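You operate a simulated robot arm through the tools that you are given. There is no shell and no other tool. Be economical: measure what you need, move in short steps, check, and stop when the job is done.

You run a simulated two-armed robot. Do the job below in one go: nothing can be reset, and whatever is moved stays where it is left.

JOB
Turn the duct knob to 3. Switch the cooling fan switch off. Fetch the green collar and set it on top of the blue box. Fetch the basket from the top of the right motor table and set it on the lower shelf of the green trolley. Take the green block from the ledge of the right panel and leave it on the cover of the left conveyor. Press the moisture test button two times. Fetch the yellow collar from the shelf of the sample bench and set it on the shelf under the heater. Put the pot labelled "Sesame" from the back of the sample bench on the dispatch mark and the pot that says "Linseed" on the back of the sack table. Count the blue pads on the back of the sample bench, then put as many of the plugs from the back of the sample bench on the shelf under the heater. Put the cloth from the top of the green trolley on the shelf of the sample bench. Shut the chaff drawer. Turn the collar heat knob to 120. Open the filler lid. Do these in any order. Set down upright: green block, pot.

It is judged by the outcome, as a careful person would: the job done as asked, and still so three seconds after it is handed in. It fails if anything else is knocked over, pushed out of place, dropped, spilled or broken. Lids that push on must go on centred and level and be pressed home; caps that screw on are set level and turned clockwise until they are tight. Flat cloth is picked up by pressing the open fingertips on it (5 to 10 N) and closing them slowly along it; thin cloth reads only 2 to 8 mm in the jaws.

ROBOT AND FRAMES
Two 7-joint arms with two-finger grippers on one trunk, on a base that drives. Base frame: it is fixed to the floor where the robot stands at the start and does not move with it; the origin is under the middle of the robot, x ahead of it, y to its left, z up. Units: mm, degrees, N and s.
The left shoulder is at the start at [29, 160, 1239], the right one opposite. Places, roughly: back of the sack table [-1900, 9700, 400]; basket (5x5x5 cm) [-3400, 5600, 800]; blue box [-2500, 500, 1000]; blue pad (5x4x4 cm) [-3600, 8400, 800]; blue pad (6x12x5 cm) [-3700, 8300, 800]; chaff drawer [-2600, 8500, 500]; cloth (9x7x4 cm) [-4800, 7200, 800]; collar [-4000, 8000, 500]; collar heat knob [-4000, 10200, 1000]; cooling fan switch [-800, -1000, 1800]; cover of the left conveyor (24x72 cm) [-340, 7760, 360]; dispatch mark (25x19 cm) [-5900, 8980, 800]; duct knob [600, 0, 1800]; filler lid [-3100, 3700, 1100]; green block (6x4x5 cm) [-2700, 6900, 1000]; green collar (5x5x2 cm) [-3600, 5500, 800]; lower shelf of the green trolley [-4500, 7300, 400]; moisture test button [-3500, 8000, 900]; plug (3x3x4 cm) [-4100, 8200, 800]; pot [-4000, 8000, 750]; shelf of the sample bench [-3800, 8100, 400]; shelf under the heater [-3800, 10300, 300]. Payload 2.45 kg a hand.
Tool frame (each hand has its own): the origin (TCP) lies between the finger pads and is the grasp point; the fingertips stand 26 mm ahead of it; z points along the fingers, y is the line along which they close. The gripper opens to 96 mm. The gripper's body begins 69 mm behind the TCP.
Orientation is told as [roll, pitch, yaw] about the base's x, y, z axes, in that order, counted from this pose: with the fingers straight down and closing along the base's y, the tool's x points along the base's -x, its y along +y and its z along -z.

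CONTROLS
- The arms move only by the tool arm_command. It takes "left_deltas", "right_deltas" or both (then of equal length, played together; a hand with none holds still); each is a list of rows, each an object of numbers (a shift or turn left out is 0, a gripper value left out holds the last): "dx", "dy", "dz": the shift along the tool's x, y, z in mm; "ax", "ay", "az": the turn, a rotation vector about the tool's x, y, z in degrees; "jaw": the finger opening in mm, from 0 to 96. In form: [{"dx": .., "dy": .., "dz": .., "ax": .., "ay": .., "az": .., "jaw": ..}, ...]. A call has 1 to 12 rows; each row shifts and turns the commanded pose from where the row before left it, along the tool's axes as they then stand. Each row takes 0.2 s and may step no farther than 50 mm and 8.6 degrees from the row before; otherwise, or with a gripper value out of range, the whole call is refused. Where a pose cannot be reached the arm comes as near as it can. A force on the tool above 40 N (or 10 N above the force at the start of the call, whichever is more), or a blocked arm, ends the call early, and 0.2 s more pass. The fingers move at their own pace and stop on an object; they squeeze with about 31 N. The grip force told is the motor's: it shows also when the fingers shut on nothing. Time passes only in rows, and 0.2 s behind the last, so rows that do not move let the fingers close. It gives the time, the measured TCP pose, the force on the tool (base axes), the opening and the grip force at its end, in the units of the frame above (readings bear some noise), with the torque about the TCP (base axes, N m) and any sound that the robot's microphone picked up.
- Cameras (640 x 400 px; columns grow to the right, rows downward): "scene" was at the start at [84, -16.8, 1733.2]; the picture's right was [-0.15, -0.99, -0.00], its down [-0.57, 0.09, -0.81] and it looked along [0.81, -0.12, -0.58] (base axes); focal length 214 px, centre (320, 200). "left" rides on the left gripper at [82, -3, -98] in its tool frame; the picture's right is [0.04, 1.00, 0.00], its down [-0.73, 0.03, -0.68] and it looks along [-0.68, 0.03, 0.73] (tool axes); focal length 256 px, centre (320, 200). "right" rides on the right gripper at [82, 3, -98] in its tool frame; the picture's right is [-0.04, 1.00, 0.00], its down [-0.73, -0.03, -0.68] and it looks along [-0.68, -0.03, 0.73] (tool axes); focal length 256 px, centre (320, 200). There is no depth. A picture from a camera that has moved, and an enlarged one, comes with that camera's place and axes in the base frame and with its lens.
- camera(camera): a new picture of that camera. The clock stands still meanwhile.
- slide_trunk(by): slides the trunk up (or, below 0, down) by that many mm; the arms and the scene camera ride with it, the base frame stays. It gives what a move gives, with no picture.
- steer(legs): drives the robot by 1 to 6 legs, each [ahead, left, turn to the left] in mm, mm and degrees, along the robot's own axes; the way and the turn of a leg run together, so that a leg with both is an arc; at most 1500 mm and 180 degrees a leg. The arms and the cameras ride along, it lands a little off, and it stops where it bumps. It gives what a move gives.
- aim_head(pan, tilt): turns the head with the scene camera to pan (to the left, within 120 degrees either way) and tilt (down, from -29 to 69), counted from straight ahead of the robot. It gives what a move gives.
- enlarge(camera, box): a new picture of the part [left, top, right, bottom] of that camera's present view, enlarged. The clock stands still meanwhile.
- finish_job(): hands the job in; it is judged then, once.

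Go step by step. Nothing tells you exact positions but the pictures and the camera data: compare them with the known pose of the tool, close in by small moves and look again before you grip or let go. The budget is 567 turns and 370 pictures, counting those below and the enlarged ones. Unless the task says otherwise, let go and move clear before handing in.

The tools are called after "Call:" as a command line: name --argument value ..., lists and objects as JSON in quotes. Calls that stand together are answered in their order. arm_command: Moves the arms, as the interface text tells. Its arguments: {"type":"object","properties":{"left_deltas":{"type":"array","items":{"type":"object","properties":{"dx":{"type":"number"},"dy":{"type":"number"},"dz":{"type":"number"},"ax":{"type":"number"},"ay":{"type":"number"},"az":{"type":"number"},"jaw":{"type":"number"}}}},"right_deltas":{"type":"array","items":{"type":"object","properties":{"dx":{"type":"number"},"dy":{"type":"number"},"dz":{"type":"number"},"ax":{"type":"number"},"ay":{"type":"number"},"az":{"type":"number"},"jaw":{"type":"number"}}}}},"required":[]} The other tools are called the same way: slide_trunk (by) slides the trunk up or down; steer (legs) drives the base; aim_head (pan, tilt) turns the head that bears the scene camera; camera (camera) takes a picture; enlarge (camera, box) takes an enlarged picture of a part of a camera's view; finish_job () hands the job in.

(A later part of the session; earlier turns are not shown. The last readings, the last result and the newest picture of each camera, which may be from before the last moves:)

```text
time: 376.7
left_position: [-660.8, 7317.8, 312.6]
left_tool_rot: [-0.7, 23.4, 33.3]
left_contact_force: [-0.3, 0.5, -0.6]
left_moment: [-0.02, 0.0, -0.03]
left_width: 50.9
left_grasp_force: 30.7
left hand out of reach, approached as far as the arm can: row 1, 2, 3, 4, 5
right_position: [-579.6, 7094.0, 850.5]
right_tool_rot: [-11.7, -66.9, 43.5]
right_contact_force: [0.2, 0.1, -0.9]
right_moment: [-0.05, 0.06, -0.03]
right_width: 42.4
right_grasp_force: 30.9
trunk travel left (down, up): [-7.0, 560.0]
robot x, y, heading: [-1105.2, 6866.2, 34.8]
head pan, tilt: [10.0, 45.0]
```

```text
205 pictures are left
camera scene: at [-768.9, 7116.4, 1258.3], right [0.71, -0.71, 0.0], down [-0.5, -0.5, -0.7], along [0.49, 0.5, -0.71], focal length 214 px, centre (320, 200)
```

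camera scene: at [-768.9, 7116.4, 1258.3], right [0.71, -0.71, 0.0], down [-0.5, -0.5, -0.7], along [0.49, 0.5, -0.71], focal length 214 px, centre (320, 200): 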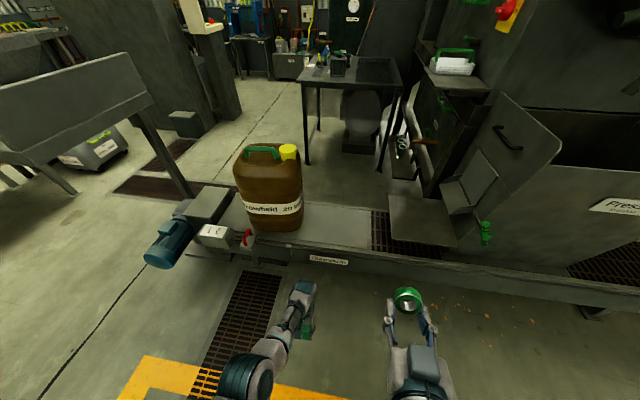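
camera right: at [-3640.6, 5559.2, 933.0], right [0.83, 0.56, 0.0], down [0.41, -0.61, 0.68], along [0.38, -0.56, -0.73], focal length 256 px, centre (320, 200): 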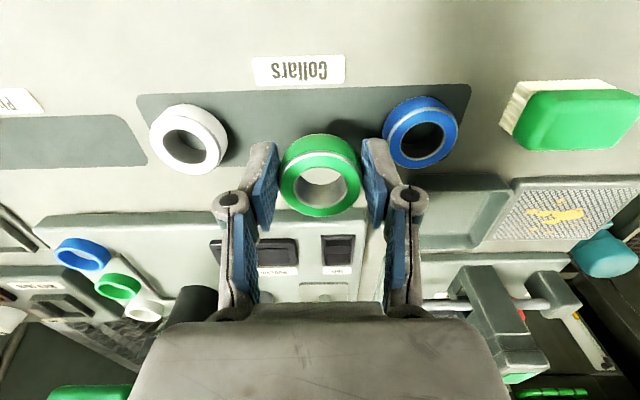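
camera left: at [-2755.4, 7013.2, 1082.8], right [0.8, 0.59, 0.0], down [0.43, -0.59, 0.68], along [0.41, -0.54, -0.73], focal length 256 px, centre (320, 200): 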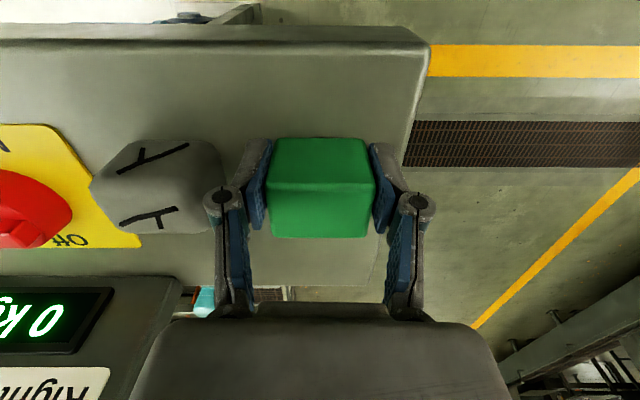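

Call:
arm_command --left_deltas '[{"dz": -45}, {"dz": -45}, {"dz": -45}, {"dz": -45}, {"ay": -8}, {"ay": -8}, {"ay": -7.4}, {}]'

Call:
camera --camera "scene"

```text
time: 378.5
left_position: [-534.4, 7389.4, 463.6]
left_tool_rot: [-0.4, 0.0, 33.6]
left_contact_force: [0.0, 0.5, -0.2]
left_moment: [-0.01, 0.02, 0.02]
left_width: 51.2
left_grasp_force: 31.0
left hand out of reach, approached as far as the arm can: row 4, 5, 6, 7
right_position: [-579.4, 7093.0, 850.6]
right_tool_rot: [-11.7, -66.7, 43.5]
right_contact_force: [0.5, 0.0, -1.1]
right_moment: [0.0, 0.02, 0.02]
right_width: 42.5
right_grasp_force: 31.4
trunk travel left (down, up): [-7.0, 560.0]
robot x, y, heading: [-1103.5, 6865.3, 35.0]
head pan, tilt: [10.0, 45.0]
```

```text
204 pictures are left
camera scene: at [-769.1, 7116.0, 1258.6], right [0.71, -0.71, 0.0], down [-0.5, -0.5, -0.7], along [0.49, 0.5, -0.71], focal length 214 px, centre (320, 200)
```

scene: 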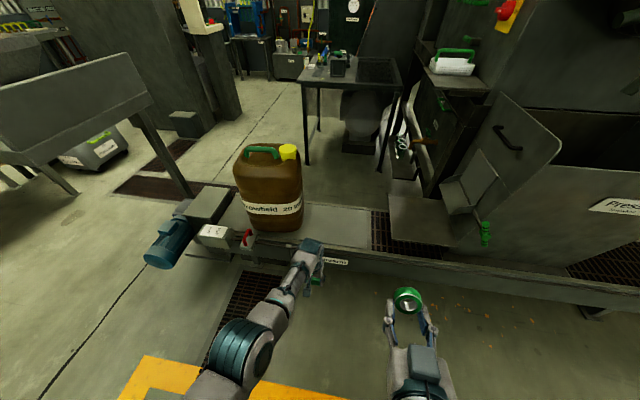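

Call:
steer --legs '[[342, -65, 0.5]]'

Call:
camera --camera "left"

Call:
camera --camera "scene"

```text
time: 380.8
left_position: [-224.3, 7538.9, 462.3]
left_tool_rot: [-0.6, 0.2, 34.2]
left_contact_force: [-1.2, -0.1, -0.5]
left_moment: [0.01, -0.02, 0.01]
left_width: 51.0
left_grasp_force: 31.0
right_position: [-268.8, 7244.2, 850.2]
right_tool_rot: [-11.7, -66.8, 44.2]
right_contact_force: [0.4, 0.4, -1.6]
right_moment: [-0.03, 0.02, 0.02]
right_width: 42.3
right_grasp_force: 31.1
trunk travel left (down, up): [-7.0, 560.0]
robot x, y, heading: [-784.8, 7007.8, 35.7]
head pan, tilt: [10.0, 45.0]
```

```text
203 pictures are left
camera left: at [-290.3, 7491.4, 561.2], right [-0.59, 0.8, -0.01], down [0.59, 0.44, 0.68], along [0.55, 0.4, -0.74], focal length 256 px, centre (320, 200)
```

left: 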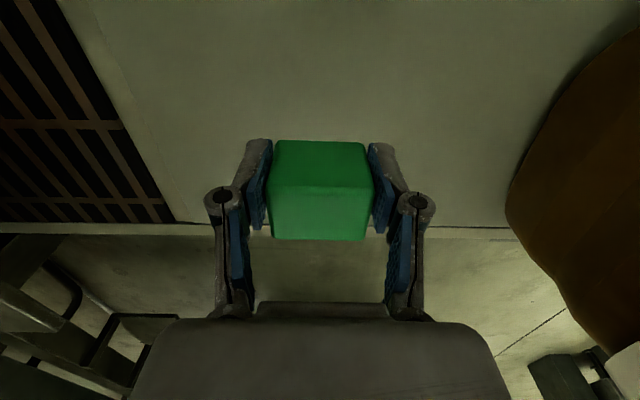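

```text
202 pictures are left
camera scene: at [-455.5, 7264.6, 1258.3], right [0.72, -0.7, 0.0], down [-0.5, -0.51, -0.7], along [0.49, 0.5, -0.71], focal length 214 px, centre (320, 200)
```

scene: 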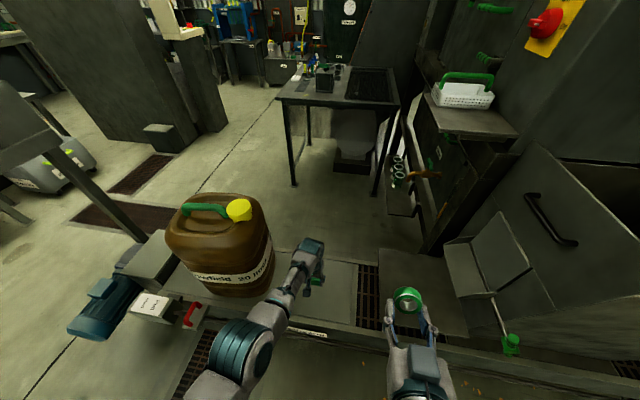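

Call:
arm_command --left_deltas '[{"dz": 20}, {"dz": 15}, {"dz": 8}, {"dz": 5}, {}]'

Call:
camera --camera "left"

```text
time: 381.9
left_position: [-230.9, 7533.5, 422.1]
left_tool_rot: [-0.5, -0.1, 34.0]
left_contact_force: [0.0, 0.4, -0.5]
left_moment: [0.03, 0.02, 0.0]
left_width: 51.4
left_grasp_force: 30.8
left hand out of reach, approached as far as the arm can: row 2, 4
right_position: [-271.9, 7238.9, 854.5]
right_tool_rot: [-11.7, -67.3, 44.2]
right_contact_force: [0.2, -0.6, -1.8]
right_moment: [-0.04, 0.0, -0.02]
right_width: 42.4
right_grasp_force: 31.1
trunk travel left (down, up): [-7.0, 560.0]
robot x, y, heading: [-787.8, 7008.8, 35.8]
head pan, tilt: [10.0, 45.0]
```

```text
201 pictures are left
camera left: at [-297.9, 7486.1, 520.4], right [-0.59, 0.8, -0.01], down [0.59, 0.44, 0.68], along [0.55, 0.4, -0.73], focal length 256 px, centre (320, 200)
```

left: 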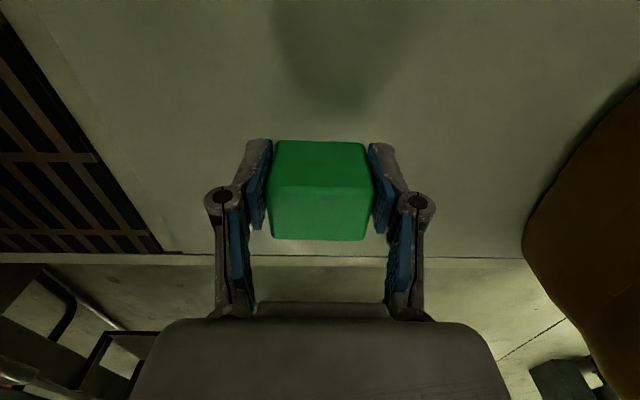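

Call:
arm_command --left_deltas '[{"dz": 6}, {"dz": 6}, {"dz": 5}, {"dz": 4}, {}]'

Call:
arm_command --left_deltas '[{"dz": 4}, {"dz": 4}, {"dz": 3}, {"dz": 3}, {}]'

```text
time: 383.1
left_position: [-236.9, 7531.7, 402.4]
left_tool_rot: [-0.4, -0.2, 34.1]
left_contact_force: [0.8, -0.2, -0.2]
left_moment: [0.03, 0.01, -0.01]
left_width: 51.2
left_grasp_force: 31.2
left hand out of reach, approached as far as the arm can: row 2
right_position: [-273.4, 7238.5, 854.0]
right_tool_rot: [-11.8, -67.1, 44.2]
right_contact_force: [0.2, 0.2, -1.7]
right_moment: [-0.03, 0.03, -0.01]
right_width: 42.3
right_grasp_force: 30.9
trunk travel left (down, up): [-7.0, 560.0]
robot x, y, heading: [-788.3, 7010.2, 35.7]
head pan, tilt: [10.0, 45.0]
```

```text
time: 384.4
left_position: [-239.6, 7529.6, 391.6]
left_tool_rot: [-0.4, -0.2, 34.1]
left_contact_force: [-0.8, -0.6, -1.0]
left_moment: [0.02, -0.02, 0.0]
left_width: 51.5
left_grasp_force: 30.6
left hand out of reach, approached as far as the arm can: row 1
right_position: [-271.6, 7238.8, 855.1]
right_tool_rot: [-11.8, -67.2, 44.2]
right_contact_force: [1.4, 0.0, -1.3]
right_moment: [0.03, 0.05, 0.0]
right_width: 42.7
right_grasp_force: 31.0
trunk travel left (down, up): [-7.0, 560.0]
robot x, y, heading: [-787.8, 7011.7, 35.6]
head pan, tilt: [10.0, 45.0]
```

Call:
arm_command --left_deltas '[{"dz": 4}, {"dz": 4}, {"dz": 3}, {"dz": 3}, {}]'

Call:
enlarge --camera "scene" --box '[230, 220, 430, 350]'

Call:
camera --camera "left"

```text
time: 385.6
left_position: [-242.5, 7527.9, 384.8]
left_tool_rot: [-0.4, -0.8, 34.1]
left_contact_force: [10.8, 4.7, 23.4]
left_moment: [0.48, 0.06, -0.21]
left_width: 51.1
left_grasp_force: 31.0
left hand out of reach, approached as far as the arm can: row 1
right_position: [-272.1, 7236.5, 856.1]
right_tool_rot: [-11.6, -67.3, 44.2]
right_contact_force: [0.3, 0.5, -1.2]
right_moment: [-0.04, 0.01, -0.03]
right_width: 42.4
right_grasp_force: 31.3
trunk travel left (down, up): [-7.0, 560.0]
robot x, y, heading: [-788.4, 7009.5, 35.5]
head pan, tilt: [10.0, 45.0]
```

```text
3.08 times, centred on (330, 285) of scene
camera zoom: at [-458.7, 7259.7, 1260.9], right [0.72, -0.7, 0.0], down [-0.5, -0.51, -0.7], along [0.49, 0.5, -0.71], focal length 660 px, centre (289, -62)
```

zoom: 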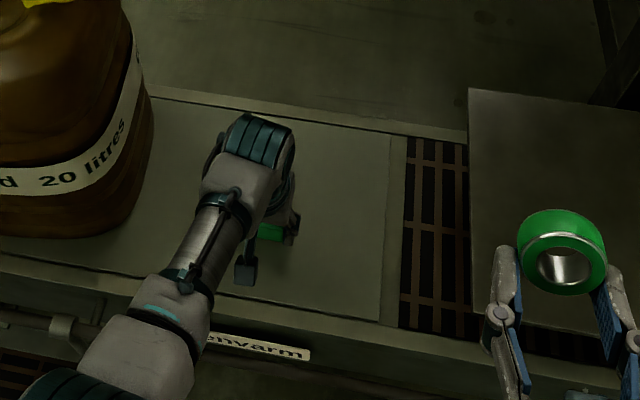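

```text
199 pictures are left
camera left: at [-310.6, 7479.4, 481.6], right [-0.59, 0.81, -0.01], down [0.58, 0.43, 0.69], along [0.56, 0.4, -0.72], focal length 256 px, centre (320, 200)
```

left: 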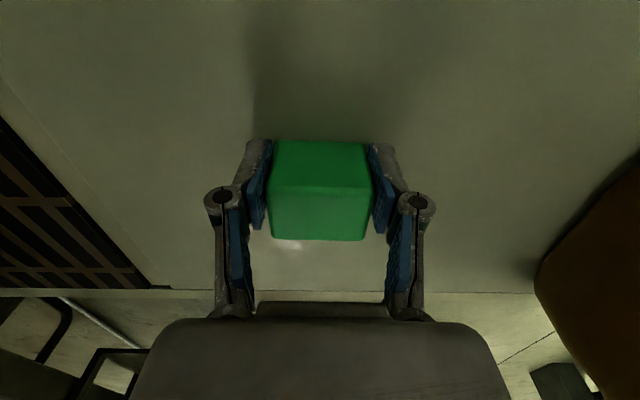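

Contact with the cover. I'll ease off slightly, release and lift.

Call:
arm_command --left_deltas '[{"dz": -3}, {"jaw": 60}, {"jaw": 80}, {"jaw": 80}, {"dz": -30}, {"dz": -40}, {"dz": -40}, {"dz": -40}]'

Call:
camera --camera "left"

```text
time: 387.4
left_position: [-247.1, 7526.5, 532.7]
left_tool_rot: [-0.4, -0.2, 34.1]
left_contact_force: [-0.1, -0.1, 0.5]
left_moment: [-0.02, 0.0, 0.0]
left_width: 80.1
left_grasp_force: 0.1
right_position: [-271.8, 7239.1, 854.3]
right_tool_rot: [-11.6, -67.3, 44.1]
right_contact_force: [-0.2, 0.1, -1.2]
right_moment: [-0.04, 0.05, 0.03]
right_width: 42.5
right_grasp_force: 31.1
trunk travel left (down, up): [-7.0, 560.0]
robot x, y, heading: [-785.2, 7011.7, 35.6]
head pan, tilt: [10.0, 45.0]
```

```text
198 pictures are left
camera left: at [-314.2, 7478.9, 631.1], right [-0.59, 0.8, -0.01], down [0.59, 0.44, 0.68], along [0.55, 0.4, -0.73], focal length 256 px, centre (320, 200)
```

left: 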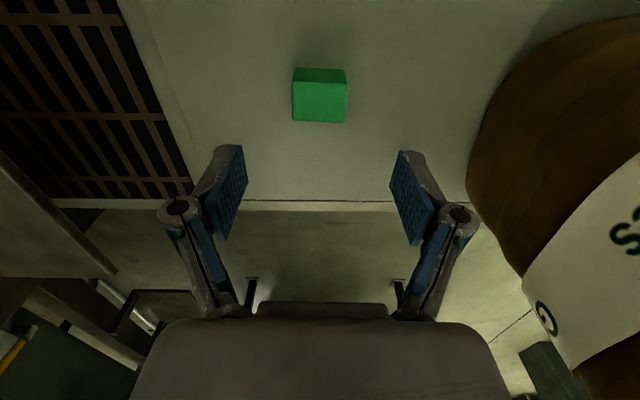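

Block is down upright. Next is the chaff drawer; I'll back off, turn and look.

Call:
arm_command --left_deltas '[{"dz": -40}, {"dz": -40}, {"dz": -40}]'

Call:
steer --legs '[[-600, 0, 0], [0, 0, 90], [1000, 0, 0]]'

Call:
aim_head --pan 0 --tilt 30

Call:
camera --camera "scene"

```text
time: 388.1
left_position: [-245.8, 7526.9, 652.6]
left_tool_rot: [-0.4, -0.2, 34.1]
left_contact_force: [-0.4, -0.6, 0.2]
left_moment: [-0.01, -0.02, 0.01]
left_width: 80.0
left_grasp_force: 0.0
right_position: [-271.6, 7237.3, 854.3]
right_tool_rot: [-11.6, -67.3, 43.9]
right_contact_force: [0.4, -0.7, 0.3]
right_moment: [-0.02, 0.03, -0.01]
right_width: 42.3
right_grasp_force: 31.1
trunk travel left (down, up): [-7.0, 560.0]
robot x, y, heading: [-785.2, 7012.2, 35.5]
head pan, tilt: [10.0, 45.0]
```

```text
time: 400.2
left_position: [-2379.2, 8015.1, 651.5]
left_tool_rot: [-0.5, -0.3, 124.0]
left_contact_force: [0.0, -0.5, -0.2]
left_moment: [0.0, -0.02, 0.0]
left_width: 79.8
left_grasp_force: 0.1
right_position: [-2087.6, 7989.2, 853.8]
right_tool_rot: [-11.6, -67.2, 134.1]
right_contact_force: [0.1, 0.1, -1.4]
right_moment: [-0.02, -0.01, 0.01]
right_width: 34.3
right_grasp_force: 30.6
trunk travel left (down, up): [-7.0, 560.0]
robot x, y, heading: [-1858.5, 7475.4, 125.5]
head pan, tilt: [10.0, 45.0]
```

```text
time: 400.9
left_position: [-2375.0, 8011.7, 656.5]
left_tool_rot: [-0.5, -0.6, 124.1]
left_contact_force: [-0.3, 0.0, -0.5]
left_moment: [0.03, 0.03, -0.01]
left_width: 80.1
left_grasp_force: 0.0
right_position: [-2085.1, 7984.9, 859.7]
right_tool_rot: [-11.9, -67.9, 134.5]
right_contact_force: [0.3, -0.2, -0.6]
right_moment: [-0.06, -0.04, 0.02]
right_width: 33.8
right_grasp_force: 30.8
trunk travel left (down, up): [-7.0, 560.0]
robot x, y, heading: [-1860.1, 7475.8, 125.6]
head pan, tilt: [0.0, 30.0]
```

```text
197 pictures are left
camera scene: at [-2108.7, 7821.0, 1281.1], right [0.81, 0.58, 0.0], down [0.3, -0.41, -0.86], along [-0.5, 0.7, -0.51], focal length 214 px, centre (320, 200)
```

scene: 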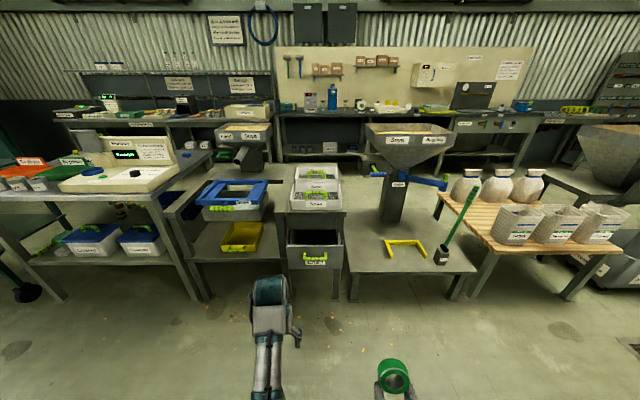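

The collar is slipping in the right grip (34 mm). I'll look at it closely and fix that first.

Call:
camera --camera "right"

Call:
aim_head --pan -15 --tilt 60

Call:
camera --camera "scene"

```text
196 pictures are left
camera right: at [-2017.1, 7882.4, 820.6], right [-0.84, -0.53, -0.04], down [0.16, -0.33, 0.93], along [-0.51, 0.78, 0.36], focal length 256 px, centre (320, 200)
```

right: 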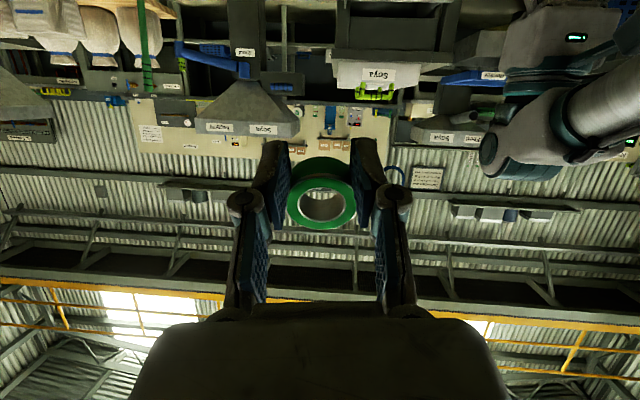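

```text
time: 401.9
left_position: [-2375.1, 8011.8, 657.5]
left_tool_rot: [-0.5, -0.6, 124.2]
left_contact_force: [0.0, -0.7, 0.7]
left_moment: [0.01, 0.01, -0.02]
left_width: 79.8
left_grasp_force: 0.0
right_position: [-2084.2, 7985.5, 859.1]
right_tool_rot: [-12.0, -67.9, 134.4]
right_contact_force: [-1.2, 0.8, -0.4]
right_moment: [-0.03, -0.01, 0.01]
right_width: 33.8
right_grasp_force: 30.4
trunk travel left (down, up): [-7.0, 560.0]
robot x, y, heading: [-1858.1, 7474.4, 125.7]
head pan, tilt: [-15.0, 60.0]
```

```text
195 pictures are left
camera scene: at [-2079.3, 7809.6, 1239.4], right [0.94, 0.35, 0.0], down [0.31, -0.81, -0.49], along [-0.17, 0.46, -0.87], focal length 214 px, centre (320, 200)
```

scene: 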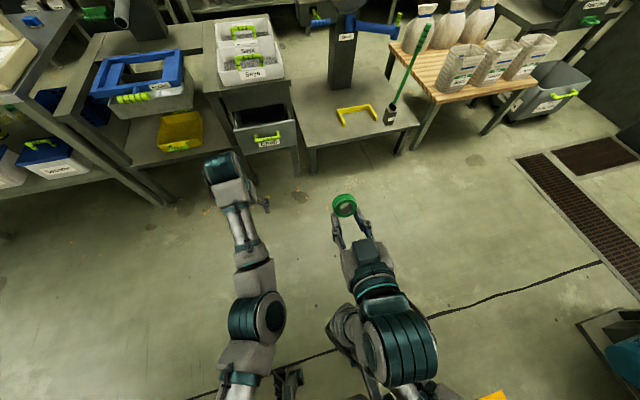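

Call:
arm_command --left_deltas '[{"dz": -45, "az": -8.2, "jaw": 60}, {"dz": -45, "az": -8.2}, {"dz": -45, "az": -8.2}, {"dz": -45, "az": -8.2}, {"dz": -45, "az": -8.2}, {"dz": -45, "az": -8.2}, {"dz": -45, "az": -8.2}, {"dz": -20, "az": -8.2}, {"az": -8.2}, {"az": -8.2}, {"az": -8}]'

Call:
camera --camera "scene"

Call:
camera --camera "left"

```text
time: 404.3
left_position: [-2376.4, 7963.4, 962.3]
left_tool_rot: [-0.8, 0.5, -145.7]
left_contact_force: [-0.1, 0.3, 0.1]
left_moment: [-0.03, 0.01, -0.01]
left_width: 60.1
left_grasp_force: 0.0
left hand out of reach, approached as far as the arm can: row 1, 5, 6, 7, 8
right_position: [-2085.5, 7985.6, 858.8]
right_tool_rot: [-12.1, -67.9, 134.4]
right_contact_force: [-0.1, 0.1, -1.8]
right_moment: [-0.03, 0.0, -0.02]
right_width: 33.7
right_grasp_force: 31.3
trunk travel left (down, up): [-7.0, 560.0]
robot x, y, heading: [-1860.2, 7475.3, 125.8]
head pan, tilt: [-15.0, 60.0]
```

```text
194 pictures are left
camera scene: at [-2079.7, 7809.0, 1239.4], right [0.94, 0.35, 0.0], down [0.31, -0.81, -0.49], along [-0.17, 0.46, -0.87], focal length 214 px, centre (320, 200)
```

scene: 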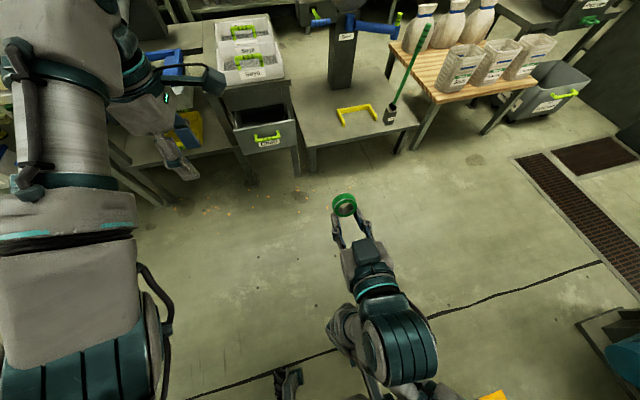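

```text
193 pictures are left
camera left: at [-2311.3, 8010.6, 1061.8], right [0.6, -0.8, -0.01], down [-0.59, -0.45, 0.67], along [-0.55, -0.39, -0.74], focal length 256 px, centre (320, 200)
```

left: 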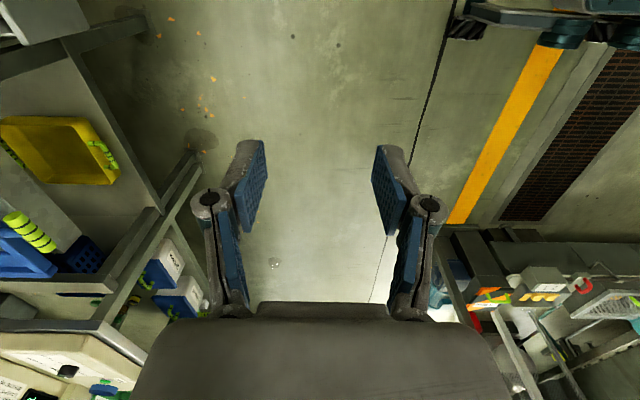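

Call:
arm_command --right_deltas '[{"dx": 30}, {"dx": 30}, {"dx": 30}, {"dx": 30}, {"dx": 30}, {"dx": 30}, {"dx": 30}, {"dx": 30}]' --left_deltas '[{"dz": 40}, {"dz": 40}, {"dz": 40}, {"dz": 40}, {}, {}, {}, {}]'

Call:
camera --camera "scene"

Call:
camera --camera "right"

```text
time: 406.1
left_position: [-2392.0, 7971.7, 808.6]
left_tool_rot: [-0.6, 0.5, -145.9]
left_contact_force: [0.6, 0.3, 1.5]
left_moment: [-0.03, -0.03, 0.01]
left_width: 60.0
left_grasp_force: 0.0
left hand out of reach, approached as far as the arm can: row 3, 4
right_position: [-2079.1, 7938.1, 640.1]
right_tool_rot: [-12.1, -67.7, 134.4]
right_contact_force: [0.3, -0.6, -1.3]
right_moment: [-0.04, -0.02, -0.01]
right_width: 33.2
right_grasp_force: 31.2
right hand out of reach, approached as far as the arm can: row 2, 3, 4, 5, 6
trunk travel left (down, up): [-7.0, 560.0]
robot x, y, heading: [-1857.6, 7477.4, 125.7]
head pan, tilt: [-15.0, 60.0]
```

```text
192 pictures are left
camera scene: at [-2078.4, 7808.0, 1240.0], right [0.94, 0.35, 0.0], down [0.31, -0.81, -0.49], along [-0.17, 0.46, -0.87], focal length 214 px, centre (320, 200)
```

scene: 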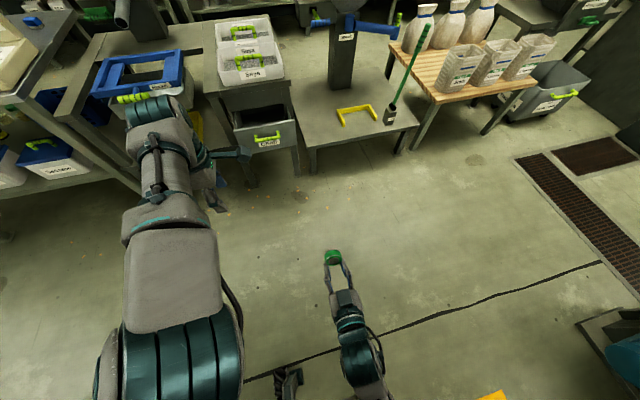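

```text
191 pictures are left
camera right: at [-2011.3, 7836.1, 602.3], right [-0.84, -0.53, -0.04], down [0.16, -0.32, 0.93], along [-0.51, 0.78, 0.36], focal length 256 px, centre (320, 200)
```

right: 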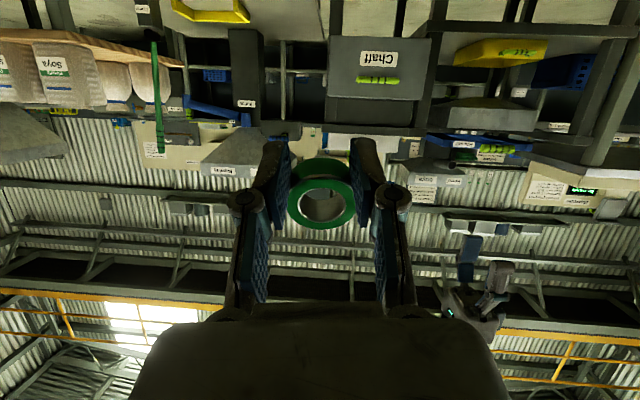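

Call:
arm_command --left_deltas '[{"dx": 40, "dy": 27}, {"dx": 40, "dy": 27}, {"dx": 40, "dy": 27}, {"dx": 40, "dy": 27}, {"dx": 40, "dy": 27}, {}]'

Call:
camera --camera "left"

Call:
camera --camera "scene"

```text
time: 407.5
left_position: [-2256.5, 8059.8, 847.0]
left_tool_rot: [-0.5, 0.4, -145.9]
left_contact_force: [-0.2, -0.4, -0.2]
left_moment: [-0.01, -0.01, 0.0]
left_width: 60.0
left_grasp_force: 0.1
left hand out of reach, approached as far as the arm can: row 1, 2, 3, 4, 5
right_position: [-2078.5, 7939.9, 640.7]
right_tool_rot: [-11.9, -67.7, 134.2]
right_contact_force: [-0.8, 0.1, -1.5]
right_moment: [-0.04, -0.01, 0.04]
right_width: 33.4
right_grasp_force: 30.8
trunk travel left (down, up): [-7.0, 560.0]
robot x, y, heading: [-1860.1, 7475.2, 125.6]
head pan, tilt: [-15.0, 60.0]
```

```text
190 pictures are left
camera left: at [-2192.9, 8105.9, 946.2], right [0.59, -0.8, -0.01], down [-0.59, -0.44, 0.67], along [-0.55, -0.4, -0.74], focal length 256 px, centre (320, 200)
```

left: 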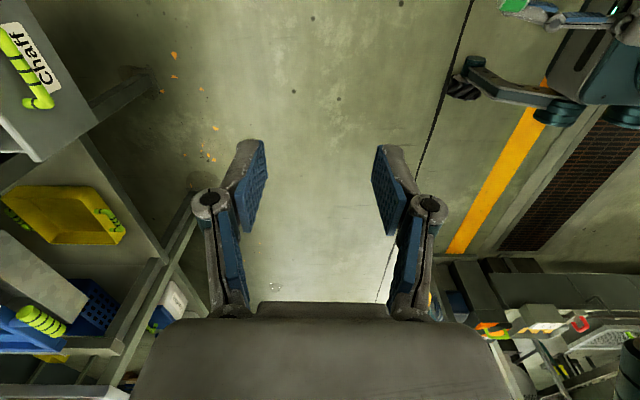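

```text
189 pictures are left
camera scene: at [-2077.7, 7808.5, 1240.0], right [0.94, 0.35, 0.0], down [0.31, -0.81, -0.49], along [-0.17, 0.46, -0.87], focal length 214 px, centre (320, 200)
```

scene: 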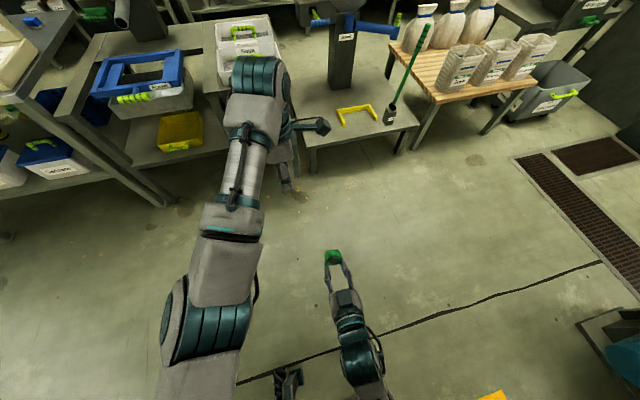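

Call:
arm_command --right_deltas '[{"dz": 19.5, "dx": -31.5, "dy": 7}, {"dz": 19.5, "dx": -31.5, "dy": 7}, {"dz": 19.5, "dx": -31.5, "dy": 7}, {"dz": 19.5, "dx": -31.5, "dy": 7}, {"dz": 19.5, "dx": -20, "dy": 7}, {}]'

Call:
camera --camera "left"

Call:
camera --camera "scene"

```text
time: 408.9
left_position: [-2258.8, 8059.4, 846.2]
left_tool_rot: [-0.3, 0.5, -146.0]
left_contact_force: [0.1, -0.1, -0.7]
left_moment: [0.03, 0.03, -0.03]
left_width: 60.3
left_grasp_force: 0.0
right_position: [-2193.1, 8036.0, 735.9]
right_tool_rot: [-11.7, -67.6, 134.1]
right_contact_force: [-0.3, -0.4, -1.5]
right_moment: [-0.02, -0.03, 0.01]
right_width: 33.1
right_grasp_force: 31.4
trunk travel left (down, up): [-7.0, 560.0]
robot x, y, heading: [-1857.3, 7474.9, 125.5]
head pan, tilt: [-15.0, 60.0]
```

```text
188 pictures are left
camera left: at [-2193.3, 8106.5, 946.2], right [0.59, -0.81, -0.01], down [-0.59, -0.44, 0.67], along [-0.55, -0.39, -0.74], focal length 256 px, centre (320, 200)
```

left: 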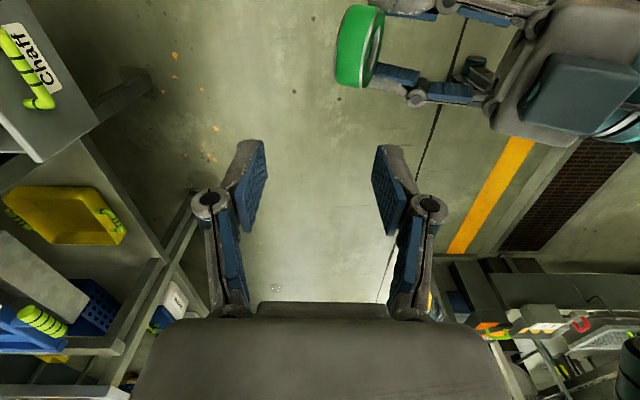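

```text
187 pictures are left
camera scene: at [-2079.1, 7809.6, 1239.3], right [0.94, 0.35, 0.0], down [0.31, -0.81, -0.49], along [-0.17, 0.46, -0.87], focal length 214 px, centre (320, 200)
```

scene: 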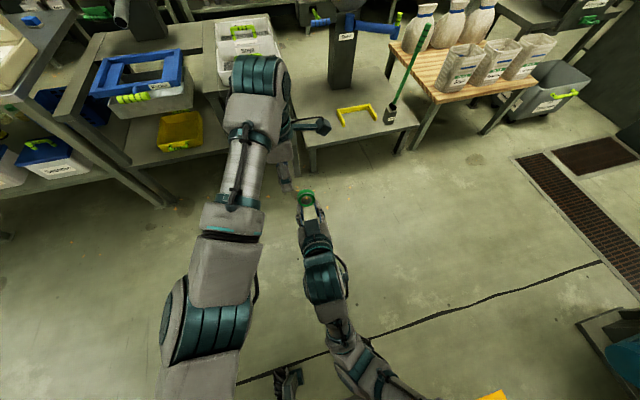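

Call:
arm_command --right_deltas '[{"dz": 10, "dy": 23}, {"dz": 10, "dy": 23}, {}]'

Call:
camera --camera "left"

```text
time: 409.7
left_position: [-2258.1, 8058.0, 846.3]
left_tool_rot: [-0.6, 0.4, -145.9]
left_contact_force: [0.9, 0.0, -0.7]
left_moment: [-0.01, -0.04, 0.01]
left_width: 60.0
left_grasp_force: 0.1
right_position: [-2241.7, 8026.4, 725.2]
right_tool_rot: [-12.0, -67.6, 134.2]
right_contact_force: [0.3, -0.3, -0.6]
right_moment: [-0.01, -0.02, 0.0]
right_width: 33.1
right_grasp_force: 30.7
trunk travel left (down, up): [-7.0, 560.0]
robot x, y, heading: [-1860.5, 7478.8, 125.5]
head pan, tilt: [-15.0, 60.0]
```

```text
186 pictures are left
camera left: at [-2193.5, 8106.4, 946.3], right [0.59, -0.81, -0.01], down [-0.59, -0.44, 0.67], along [-0.55, -0.39, -0.74], focal length 256 px, centre (320, 200)
```

left: 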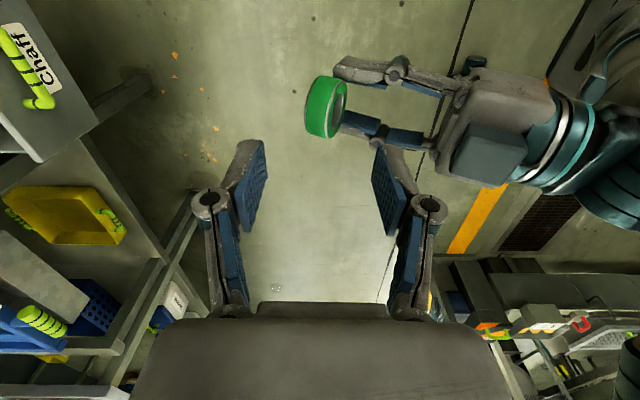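

Call:
arm_command --left_deltas '[{"dz": 25, "jaw": 52}, {"dz": 20}, {}]'

Call:
camera --camera "left"

```text
time: 410.5
left_position: [-2259.9, 8072.6, 806.3]
left_tool_rot: [-0.5, 0.4, -146.0]
left_contact_force: [0.6, -0.6, -0.2]
left_moment: [0.0, -0.02, 0.01]
left_width: 52.2
left_grasp_force: 0.1
left hand out of reach, approached as far as the arm can: row 1, 2
right_position: [-2241.2, 8027.4, 724.8]
right_tool_rot: [-11.9, -67.6, 134.3]
right_contact_force: [0.3, 0.6, -1.0]
right_moment: [0.0, -0.03, 0.01]
right_width: 32.9
right_grasp_force: 31.3
trunk travel left (down, up): [-7.0, 560.0]
robot x, y, heading: [-1858.8, 7470.3, 125.6]
head pan, tilt: [-15.0, 60.0]
```

```text
185 pictures are left
camera left: at [-2195.5, 8119.7, 905.1], right [0.59, -0.8, -0.01], down [-0.59, -0.44, 0.67], along [-0.55, -0.4, -0.74], focal length 256 px, centre (320, 200)
```

left: 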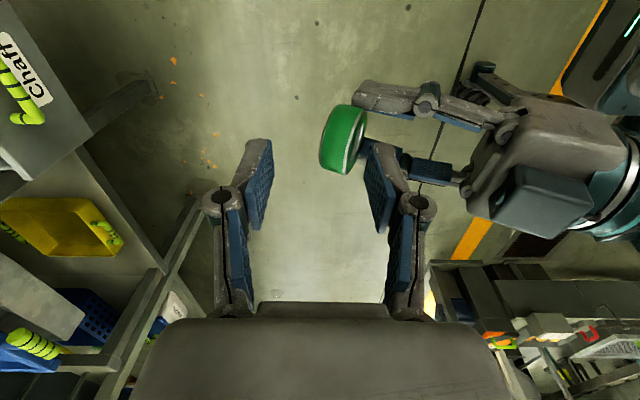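

Call:
arm_command --right_deltas '[{"dz": 15, "dy": -7, "dx": -4}, {}]'

Call:
camera --camera "left"

```text
time: 411.1
left_position: [-2260.3, 8072.5, 805.7]
left_tool_rot: [-0.3, 0.3, -145.8]
left_contact_force: [0.2, 0.4, 0.0]
left_moment: [-0.01, 0.0, 0.0]
left_width: 52.0
left_grasp_force: 0.0
right_position: [-2243.8, 8043.8, 723.5]
right_tool_rot: [-11.8, -67.7, 134.2]
right_contact_force: [-0.1, 0.1, -0.9]
right_moment: [-0.02, -0.04, -0.02]
right_width: 33.0
right_grasp_force: 31.3
trunk travel left (down, up): [-7.0, 560.0]
robot x, y, heading: [-1858.8, 7473.0, 125.8]
head pan, tilt: [-15.0, 60.0]
```

```text
184 pictures are left
camera left: at [-2195.5, 8119.7, 905.0], right [0.59, -0.81, -0.01], down [-0.59, -0.44, 0.67], along [-0.55, -0.4, -0.74], focal length 256 px, centre (320, 200)
```

left: 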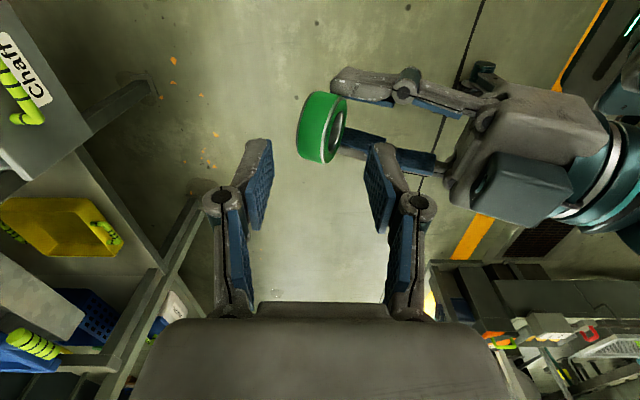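

Call:
arm_command --left_deltas '[{"dz": 16}, {"dz": 14}, {}]'

Call:
camera --camera "left"

```text
time: 411.9
left_position: [-2261.3, 8080.5, 777.1]
left_tool_rot: [-0.5, 0.4, -146.0]
left_contact_force: [-0.4, 0.3, -0.5]
left_moment: [-0.04, 0.01, 0.01]
left_width: 52.0
left_grasp_force: 0.2
left hand out of reach, approached as far as the arm can: row 1, 2
right_position: [-2243.5, 8043.5, 723.6]
right_tool_rot: [-11.8, -67.7, 134.1]
right_contact_force: [1.1, -0.7, -1.2]
right_moment: [-0.02, 0.0, 0.03]
right_width: 32.9
right_grasp_force: 31.3
trunk travel left (down, up): [-7.0, 560.0]
robot x, y, heading: [-1860.9, 7474.2, 125.5]
head pan, tilt: [-15.0, 60.0]
```

```text
183 pictures are left
camera left: at [-2196.6, 8127.5, 875.9], right [0.59, -0.8, -0.01], down [-0.59, -0.44, 0.67], along [-0.55, -0.4, -0.74], focal length 256 px, centre (320, 200)
```

left: 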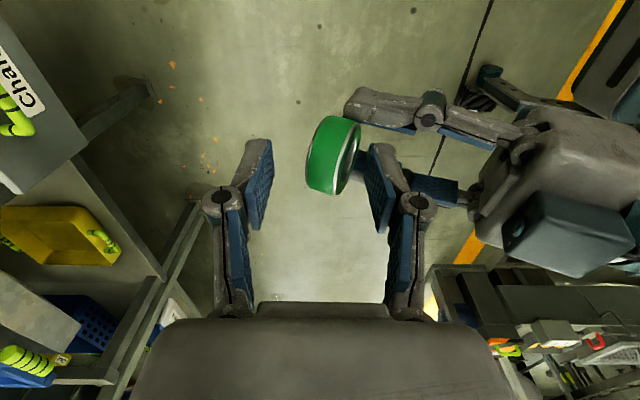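

Call:
arm_command --right_deltas '[{"dz": 9, "dy": -6, "dx": -6}, {"dz": 3, "dx": -6}, {}, {}, {}, {}, {}]' --left_deltas '[{}, {}, {}, {"jaw": 30}, {"jaw": 10}, {"jaw": 0}, {"jaw": 0}]'

Call:
camera --camera "left"

```text
time: 413.5
left_position: [-2262.1, 8080.1, 778.3]
left_tool_rot: [-0.6, 0.3, -145.8]
left_contact_force: [-14.0, 9.9, 16.3]
left_moment: [-0.08, 0.0, -0.15]
left_width: 21.6
left_grasp_force: 31.1
right_position: [-2246.7, 8060.6, 728.3]
right_tool_rot: [-11.8, -67.4, 134.1]
right_contact_force: [12.8, -10.3, -17.8]
right_moment: [0.25, 0.4, 0.02]
right_width: 31.4
right_grasp_force: 31.4
trunk travel left (down, up): [-7.0, 560.0]
robot x, y, heading: [-1858.6, 7474.3, 125.7]
head pan, tilt: [-15.0, 60.0]
```

```text
182 pictures are left
camera left: at [-2197.1, 8127.5, 876.8], right [0.59, -0.8, -0.01], down [-0.59, -0.44, 0.67], along [-0.55, -0.39, -0.74], focal length 256 px, centre (320, 200)
```

left: 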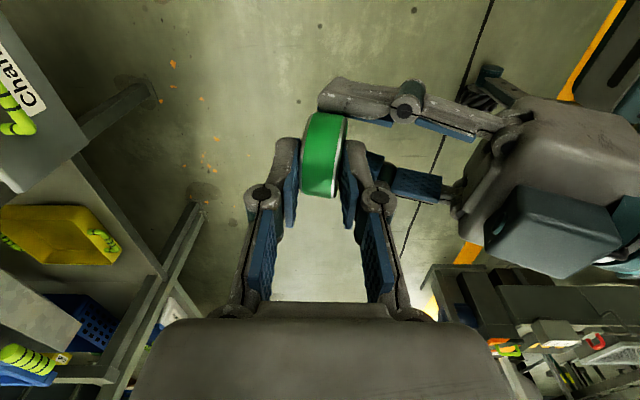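

Call:
arm_command --right_deltas '[{"jaw": 66}, {"jaw": 66}, {"dx": -11, "dy": 1.5}, {"dx": -11, "dy": 1.5}, {"dz": 6}, {"dz": 6}, {"jaw": 50}, {"jaw": 30}, {"jaw": 0}, {"jaw": 0}]'

Call:
camera --camera "left"

Call:
camera --camera "right"

```text
time: 415.7
left_position: [-2265.4, 8079.1, 777.1]
left_tool_rot: [-0.5, 0.2, -145.8]
left_contact_force: [-19.9, -5.8, -3.8]
left_moment: [-0.12, 0.63, -0.01]
left_width: 19.3
left_grasp_force: 30.9
right_position: [-2260.5, 8074.2, 746.0]
right_tool_rot: [-12.0, -67.5, 134.1]
right_contact_force: [20.7, 5.1, 2.8]
right_moment: [0.01, 0.07, -0.07]
right_width: 45.3
right_grasp_force: 31.2
trunk travel left (down, up): [-7.0, 560.0]
robot x, y, heading: [-1860.7, 7474.6, 125.4]
head pan, tilt: [-15.0, 60.0]
```

```text
181 pictures are left
camera left: at [-2198.4, 8127.5, 875.5], right [0.6, -0.8, -0.01], down [-0.59, -0.44, 0.68], along [-0.55, -0.4, -0.74], focal length 256 px, centre (320, 200)
```

left: 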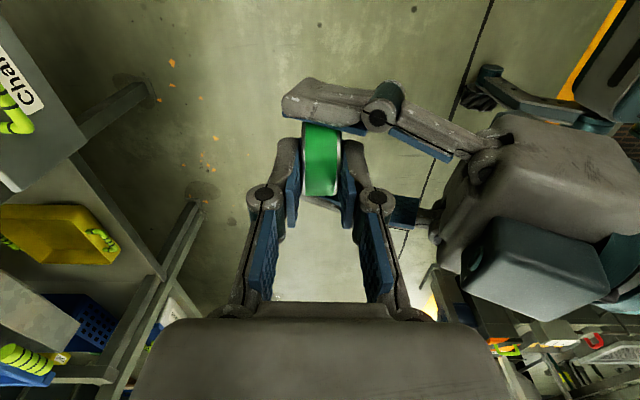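

```text
180 pictures are left
camera right: at [-2192.9, 7972.3, 709.0], right [-0.85, -0.53, -0.04], down [0.16, -0.32, 0.93], along [-0.51, 0.78, 0.36], focal length 256 px, centre (320, 200)
```

right: 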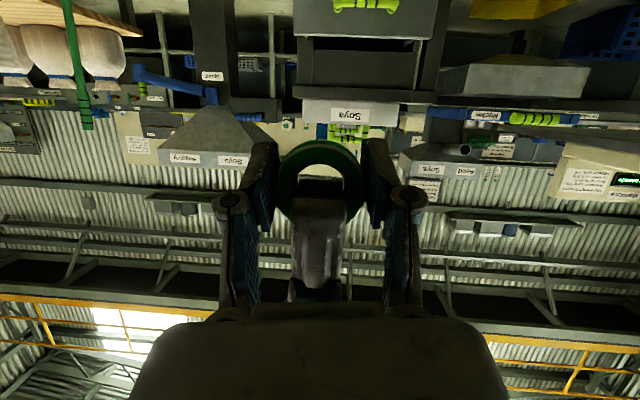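

Call:
arm_command --left_deltas '[{"jaw": 50}, {"jaw": 50}, {"dz": -30}, {"dz": -40}, {"dz": -40}, {}]'

Call:
camera --camera "right"

```text
time: 417.1
left_position: [-2258.1, 8051.7, 876.7]
left_tool_rot: [-0.5, 0.6, -145.9]
left_contact_force: [-0.4, -0.4, 0.2]
left_moment: [-0.04, 0.04, -0.02]
left_width: 49.7
left_grasp_force: 0.1
left hand out of reach, approached as far as the arm can: row 3, 4, 5
right_position: [-2262.1, 8074.1, 745.8]
right_tool_rot: [-11.8, -67.5, 134.2]
right_contact_force: [-0.3, -0.6, 0.3]
right_moment: [-0.02, 0.02, 0.0]
right_width: 45.0
right_grasp_force: 31.2
trunk travel left (down, up): [-7.0, 560.0]
robot x, y, heading: [-1856.3, 7475.6, 125.5]
head pan, tilt: [-15.0, 60.0]
```

```text
179 pictures are left
camera right: at [-2193.9, 7971.8, 708.1], right [-0.84, -0.54, -0.04], down [0.16, -0.32, 0.93], along [-0.51, 0.78, 0.35], focal length 256 px, centre (320, 200)
```

right: 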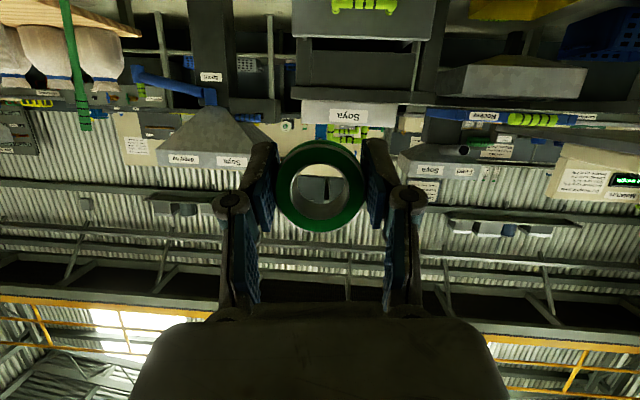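

Call:
arm_command --left_deltas '[{"dx": -40, "jaw": 0}, {"dx": -40}, {"dx": -40}, {"az": 8.3}, {"az": 8.3}, {"az": 8.3}, {"az": 8.3}, {"az": 8.3}, {"az": 8.3}, {"az": 8.3}, {"az": 8.3}, {"az": 8.3}]' --right_deltas '[{}, {}, {"dy": -35}, {"dy": -35}, {"dy": -35}, {"dz": -35}, {"dz": -35}, {"dz": -35}, {"dz": -35}, {"dz": -35}, {}, {}]'

Call:
arm_command --left_deltas '[{"az": 8.3}, {"az": 7}, {"dz": 40}, {"dz": 40}, {"dz": 40}, {"ay": -8.3}, {"ay": -8.3}, {"ay": -8.3}, {"ay": -8.3}, {"ay": -8.3}, {"ay": -8.3}, {"ay": -8.3}]'

Call:
camera --camera "scene"

```text
time: 419.7
left_position: [-2365.5, 8007.2, 887.3]
left_tool_rot: [-0.6, -0.3, 139.2]
left_contact_force: [0.5, -0.3, 0.5]
left_moment: [0.0, 0.01, -0.02]
left_width: 0.0
left_grasp_force: 28.4
left hand out of reach, approached as far as the arm can: row 1, 2, 3
right_position: [-2088.1, 7993.9, 820.6]
right_tool_rot: [-11.9, -67.7, 134.2]
right_contact_force: [-0.7, -0.2, -1.0]
right_moment: [0.0, 0.0, 0.02]
right_width: 45.2
right_grasp_force: 31.3
trunk travel left (down, up): [-7.0, 560.0]
robot x, y, heading: [-1856.8, 7475.2, 125.7]
head pan, tilt: [-15.0, 60.0]
```

```text
time: 422.3
left_position: [-2446.4, 8212.1, 816.9]
left_tool_rot: [-0.9, -58.8, 124.8]
left_contact_force: [0.1, 0.1, -0.9]
left_moment: [0.0, 0.0, 0.01]
left_width: 0.1
left_grasp_force: 28.6
left hand out of reach, approached as far as the arm can: row 3, 4, 5, 6, 7, 8, 9, 10, 11, 12
right_position: [-2088.3, 7993.8, 819.5]
right_tool_rot: [-11.7, -67.6, 134.3]
right_contact_force: [0.0, 1.1, -1.0]
right_moment: [0.0, 0.0, 0.04]
right_width: 45.2
right_grasp_force: 30.7
trunk travel left (down, up): [-7.0, 560.0]
robot x, y, heading: [-1855.3, 7472.9, 125.5]
head pan, tilt: [-15.0, 60.0]
```

```text
178 pictures are left
camera scene: at [-2079.7, 7810.3, 1238.9], right [0.94, 0.35, 0.0], down [0.31, -0.81, -0.49], along [-0.17, 0.46, -0.87], focal length 214 px, centre (320, 200)
```

scene: 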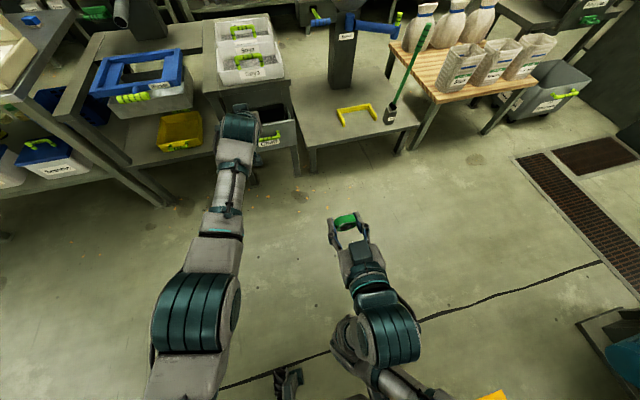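

Call:
arm_command --left_deltas '[{"dz": 19, "dx": 44}, {"dz": 19, "dx": 44}, {"dz": 19, "dx": 44}, {"dz": 19, "dx": 44}, {"dz": 19, "dx": 44}, {"dz": 19, "dx": 44}, {"ay": -8}, {"ay": -8}, {"ay": -8}]'

Call:
camera --camera "scene"

Call:
camera --camera "left"

```text
time: 424.3
left_position: [-2443.4, 8193.1, 536.4]
left_tool_rot: [-2.0, -82.0, 126.0]
left_contact_force: [-0.1, 0.0, 0.1]
left_moment: [-0.03, 0.02, 0.0]
left_width: 0.0
left_grasp_force: 28.7
left hand out of reach, approached as far as the arm can: row 1, 2, 3, 6, 7, 9
right_position: [-2089.3, 7993.3, 820.8]
right_tool_rot: [-12.0, -67.6, 134.3]
right_contact_force: [0.0, -0.6, -1.7]
right_moment: [0.0, 0.01, -0.02]
right_width: 45.2
right_grasp_force: 30.8
trunk travel left (down, up): [-7.0, 560.0]
robot x, y, heading: [-1859.6, 7478.2, 125.5]
head pan, tilt: [-15.0, 60.0]
```

```text
177 pictures are left
camera scene: at [-2079.2, 7809.2, 1239.5], right [0.94, 0.35, 0.0], down [0.31, -0.81, -0.49], along [-0.17, 0.46, -0.87], focal length 214 px, centre (320, 200)
```

scene: 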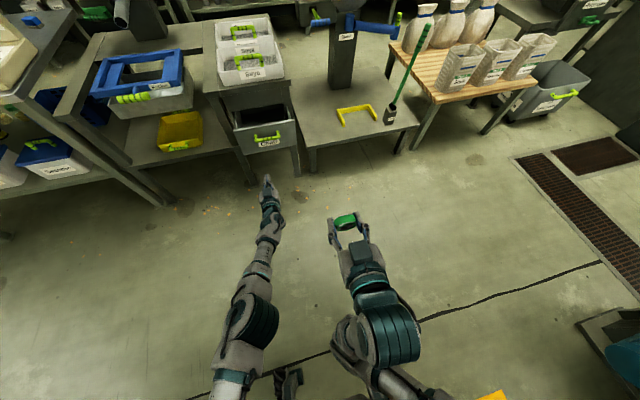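

```text
176 pictures are left
camera left: at [-2379.5, 8104.8, 470.1], right [-0.82, -0.57, -0.04], down [0.29, -0.49, 0.82], along [-0.49, 0.66, 0.57], focal length 256 px, centre (320, 200)
```

left: 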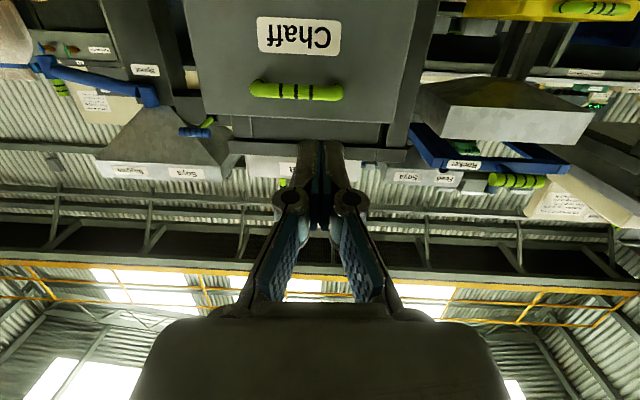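

Call:
steer --legs '[[130, 0, 0]]'

Call:
camera --camera "left"

```text
time: 425.6
left_position: [-2519.0, 8298.8, 534.8]
left_tool_rot: [-2.9, -81.7, 127.1]
left_contact_force: [0.4, 0.2, 0.2]
left_moment: [0.02, 0.04, 0.01]
left_width: 0.0
left_grasp_force: 28.3
right_position: [-2164.7, 8099.5, 819.3]
right_tool_rot: [-11.8, -67.5, 134.2]
right_contact_force: [0.3, -0.1, -2.2]
right_moment: [0.0, -0.02, 0.01]
right_width: 45.1
right_grasp_force: 31.7
trunk travel left (down, up): [-7.0, 560.0]
robot x, y, heading: [-1934.2, 7581.1, 125.7]
head pan, tilt: [-15.0, 60.0]
```

```text
175 pictures are left
camera left: at [-2455.7, 8211.9, 469.0], right [-0.82, -0.57, -0.05], down [0.29, -0.49, 0.82], along [-0.49, 0.66, 0.57], focal length 256 px, centre (320, 200)
```

left: 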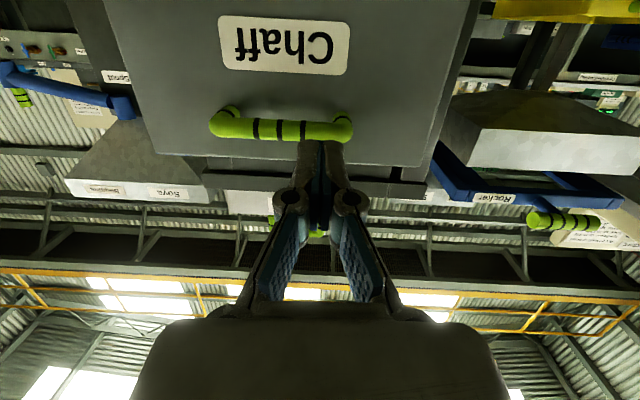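

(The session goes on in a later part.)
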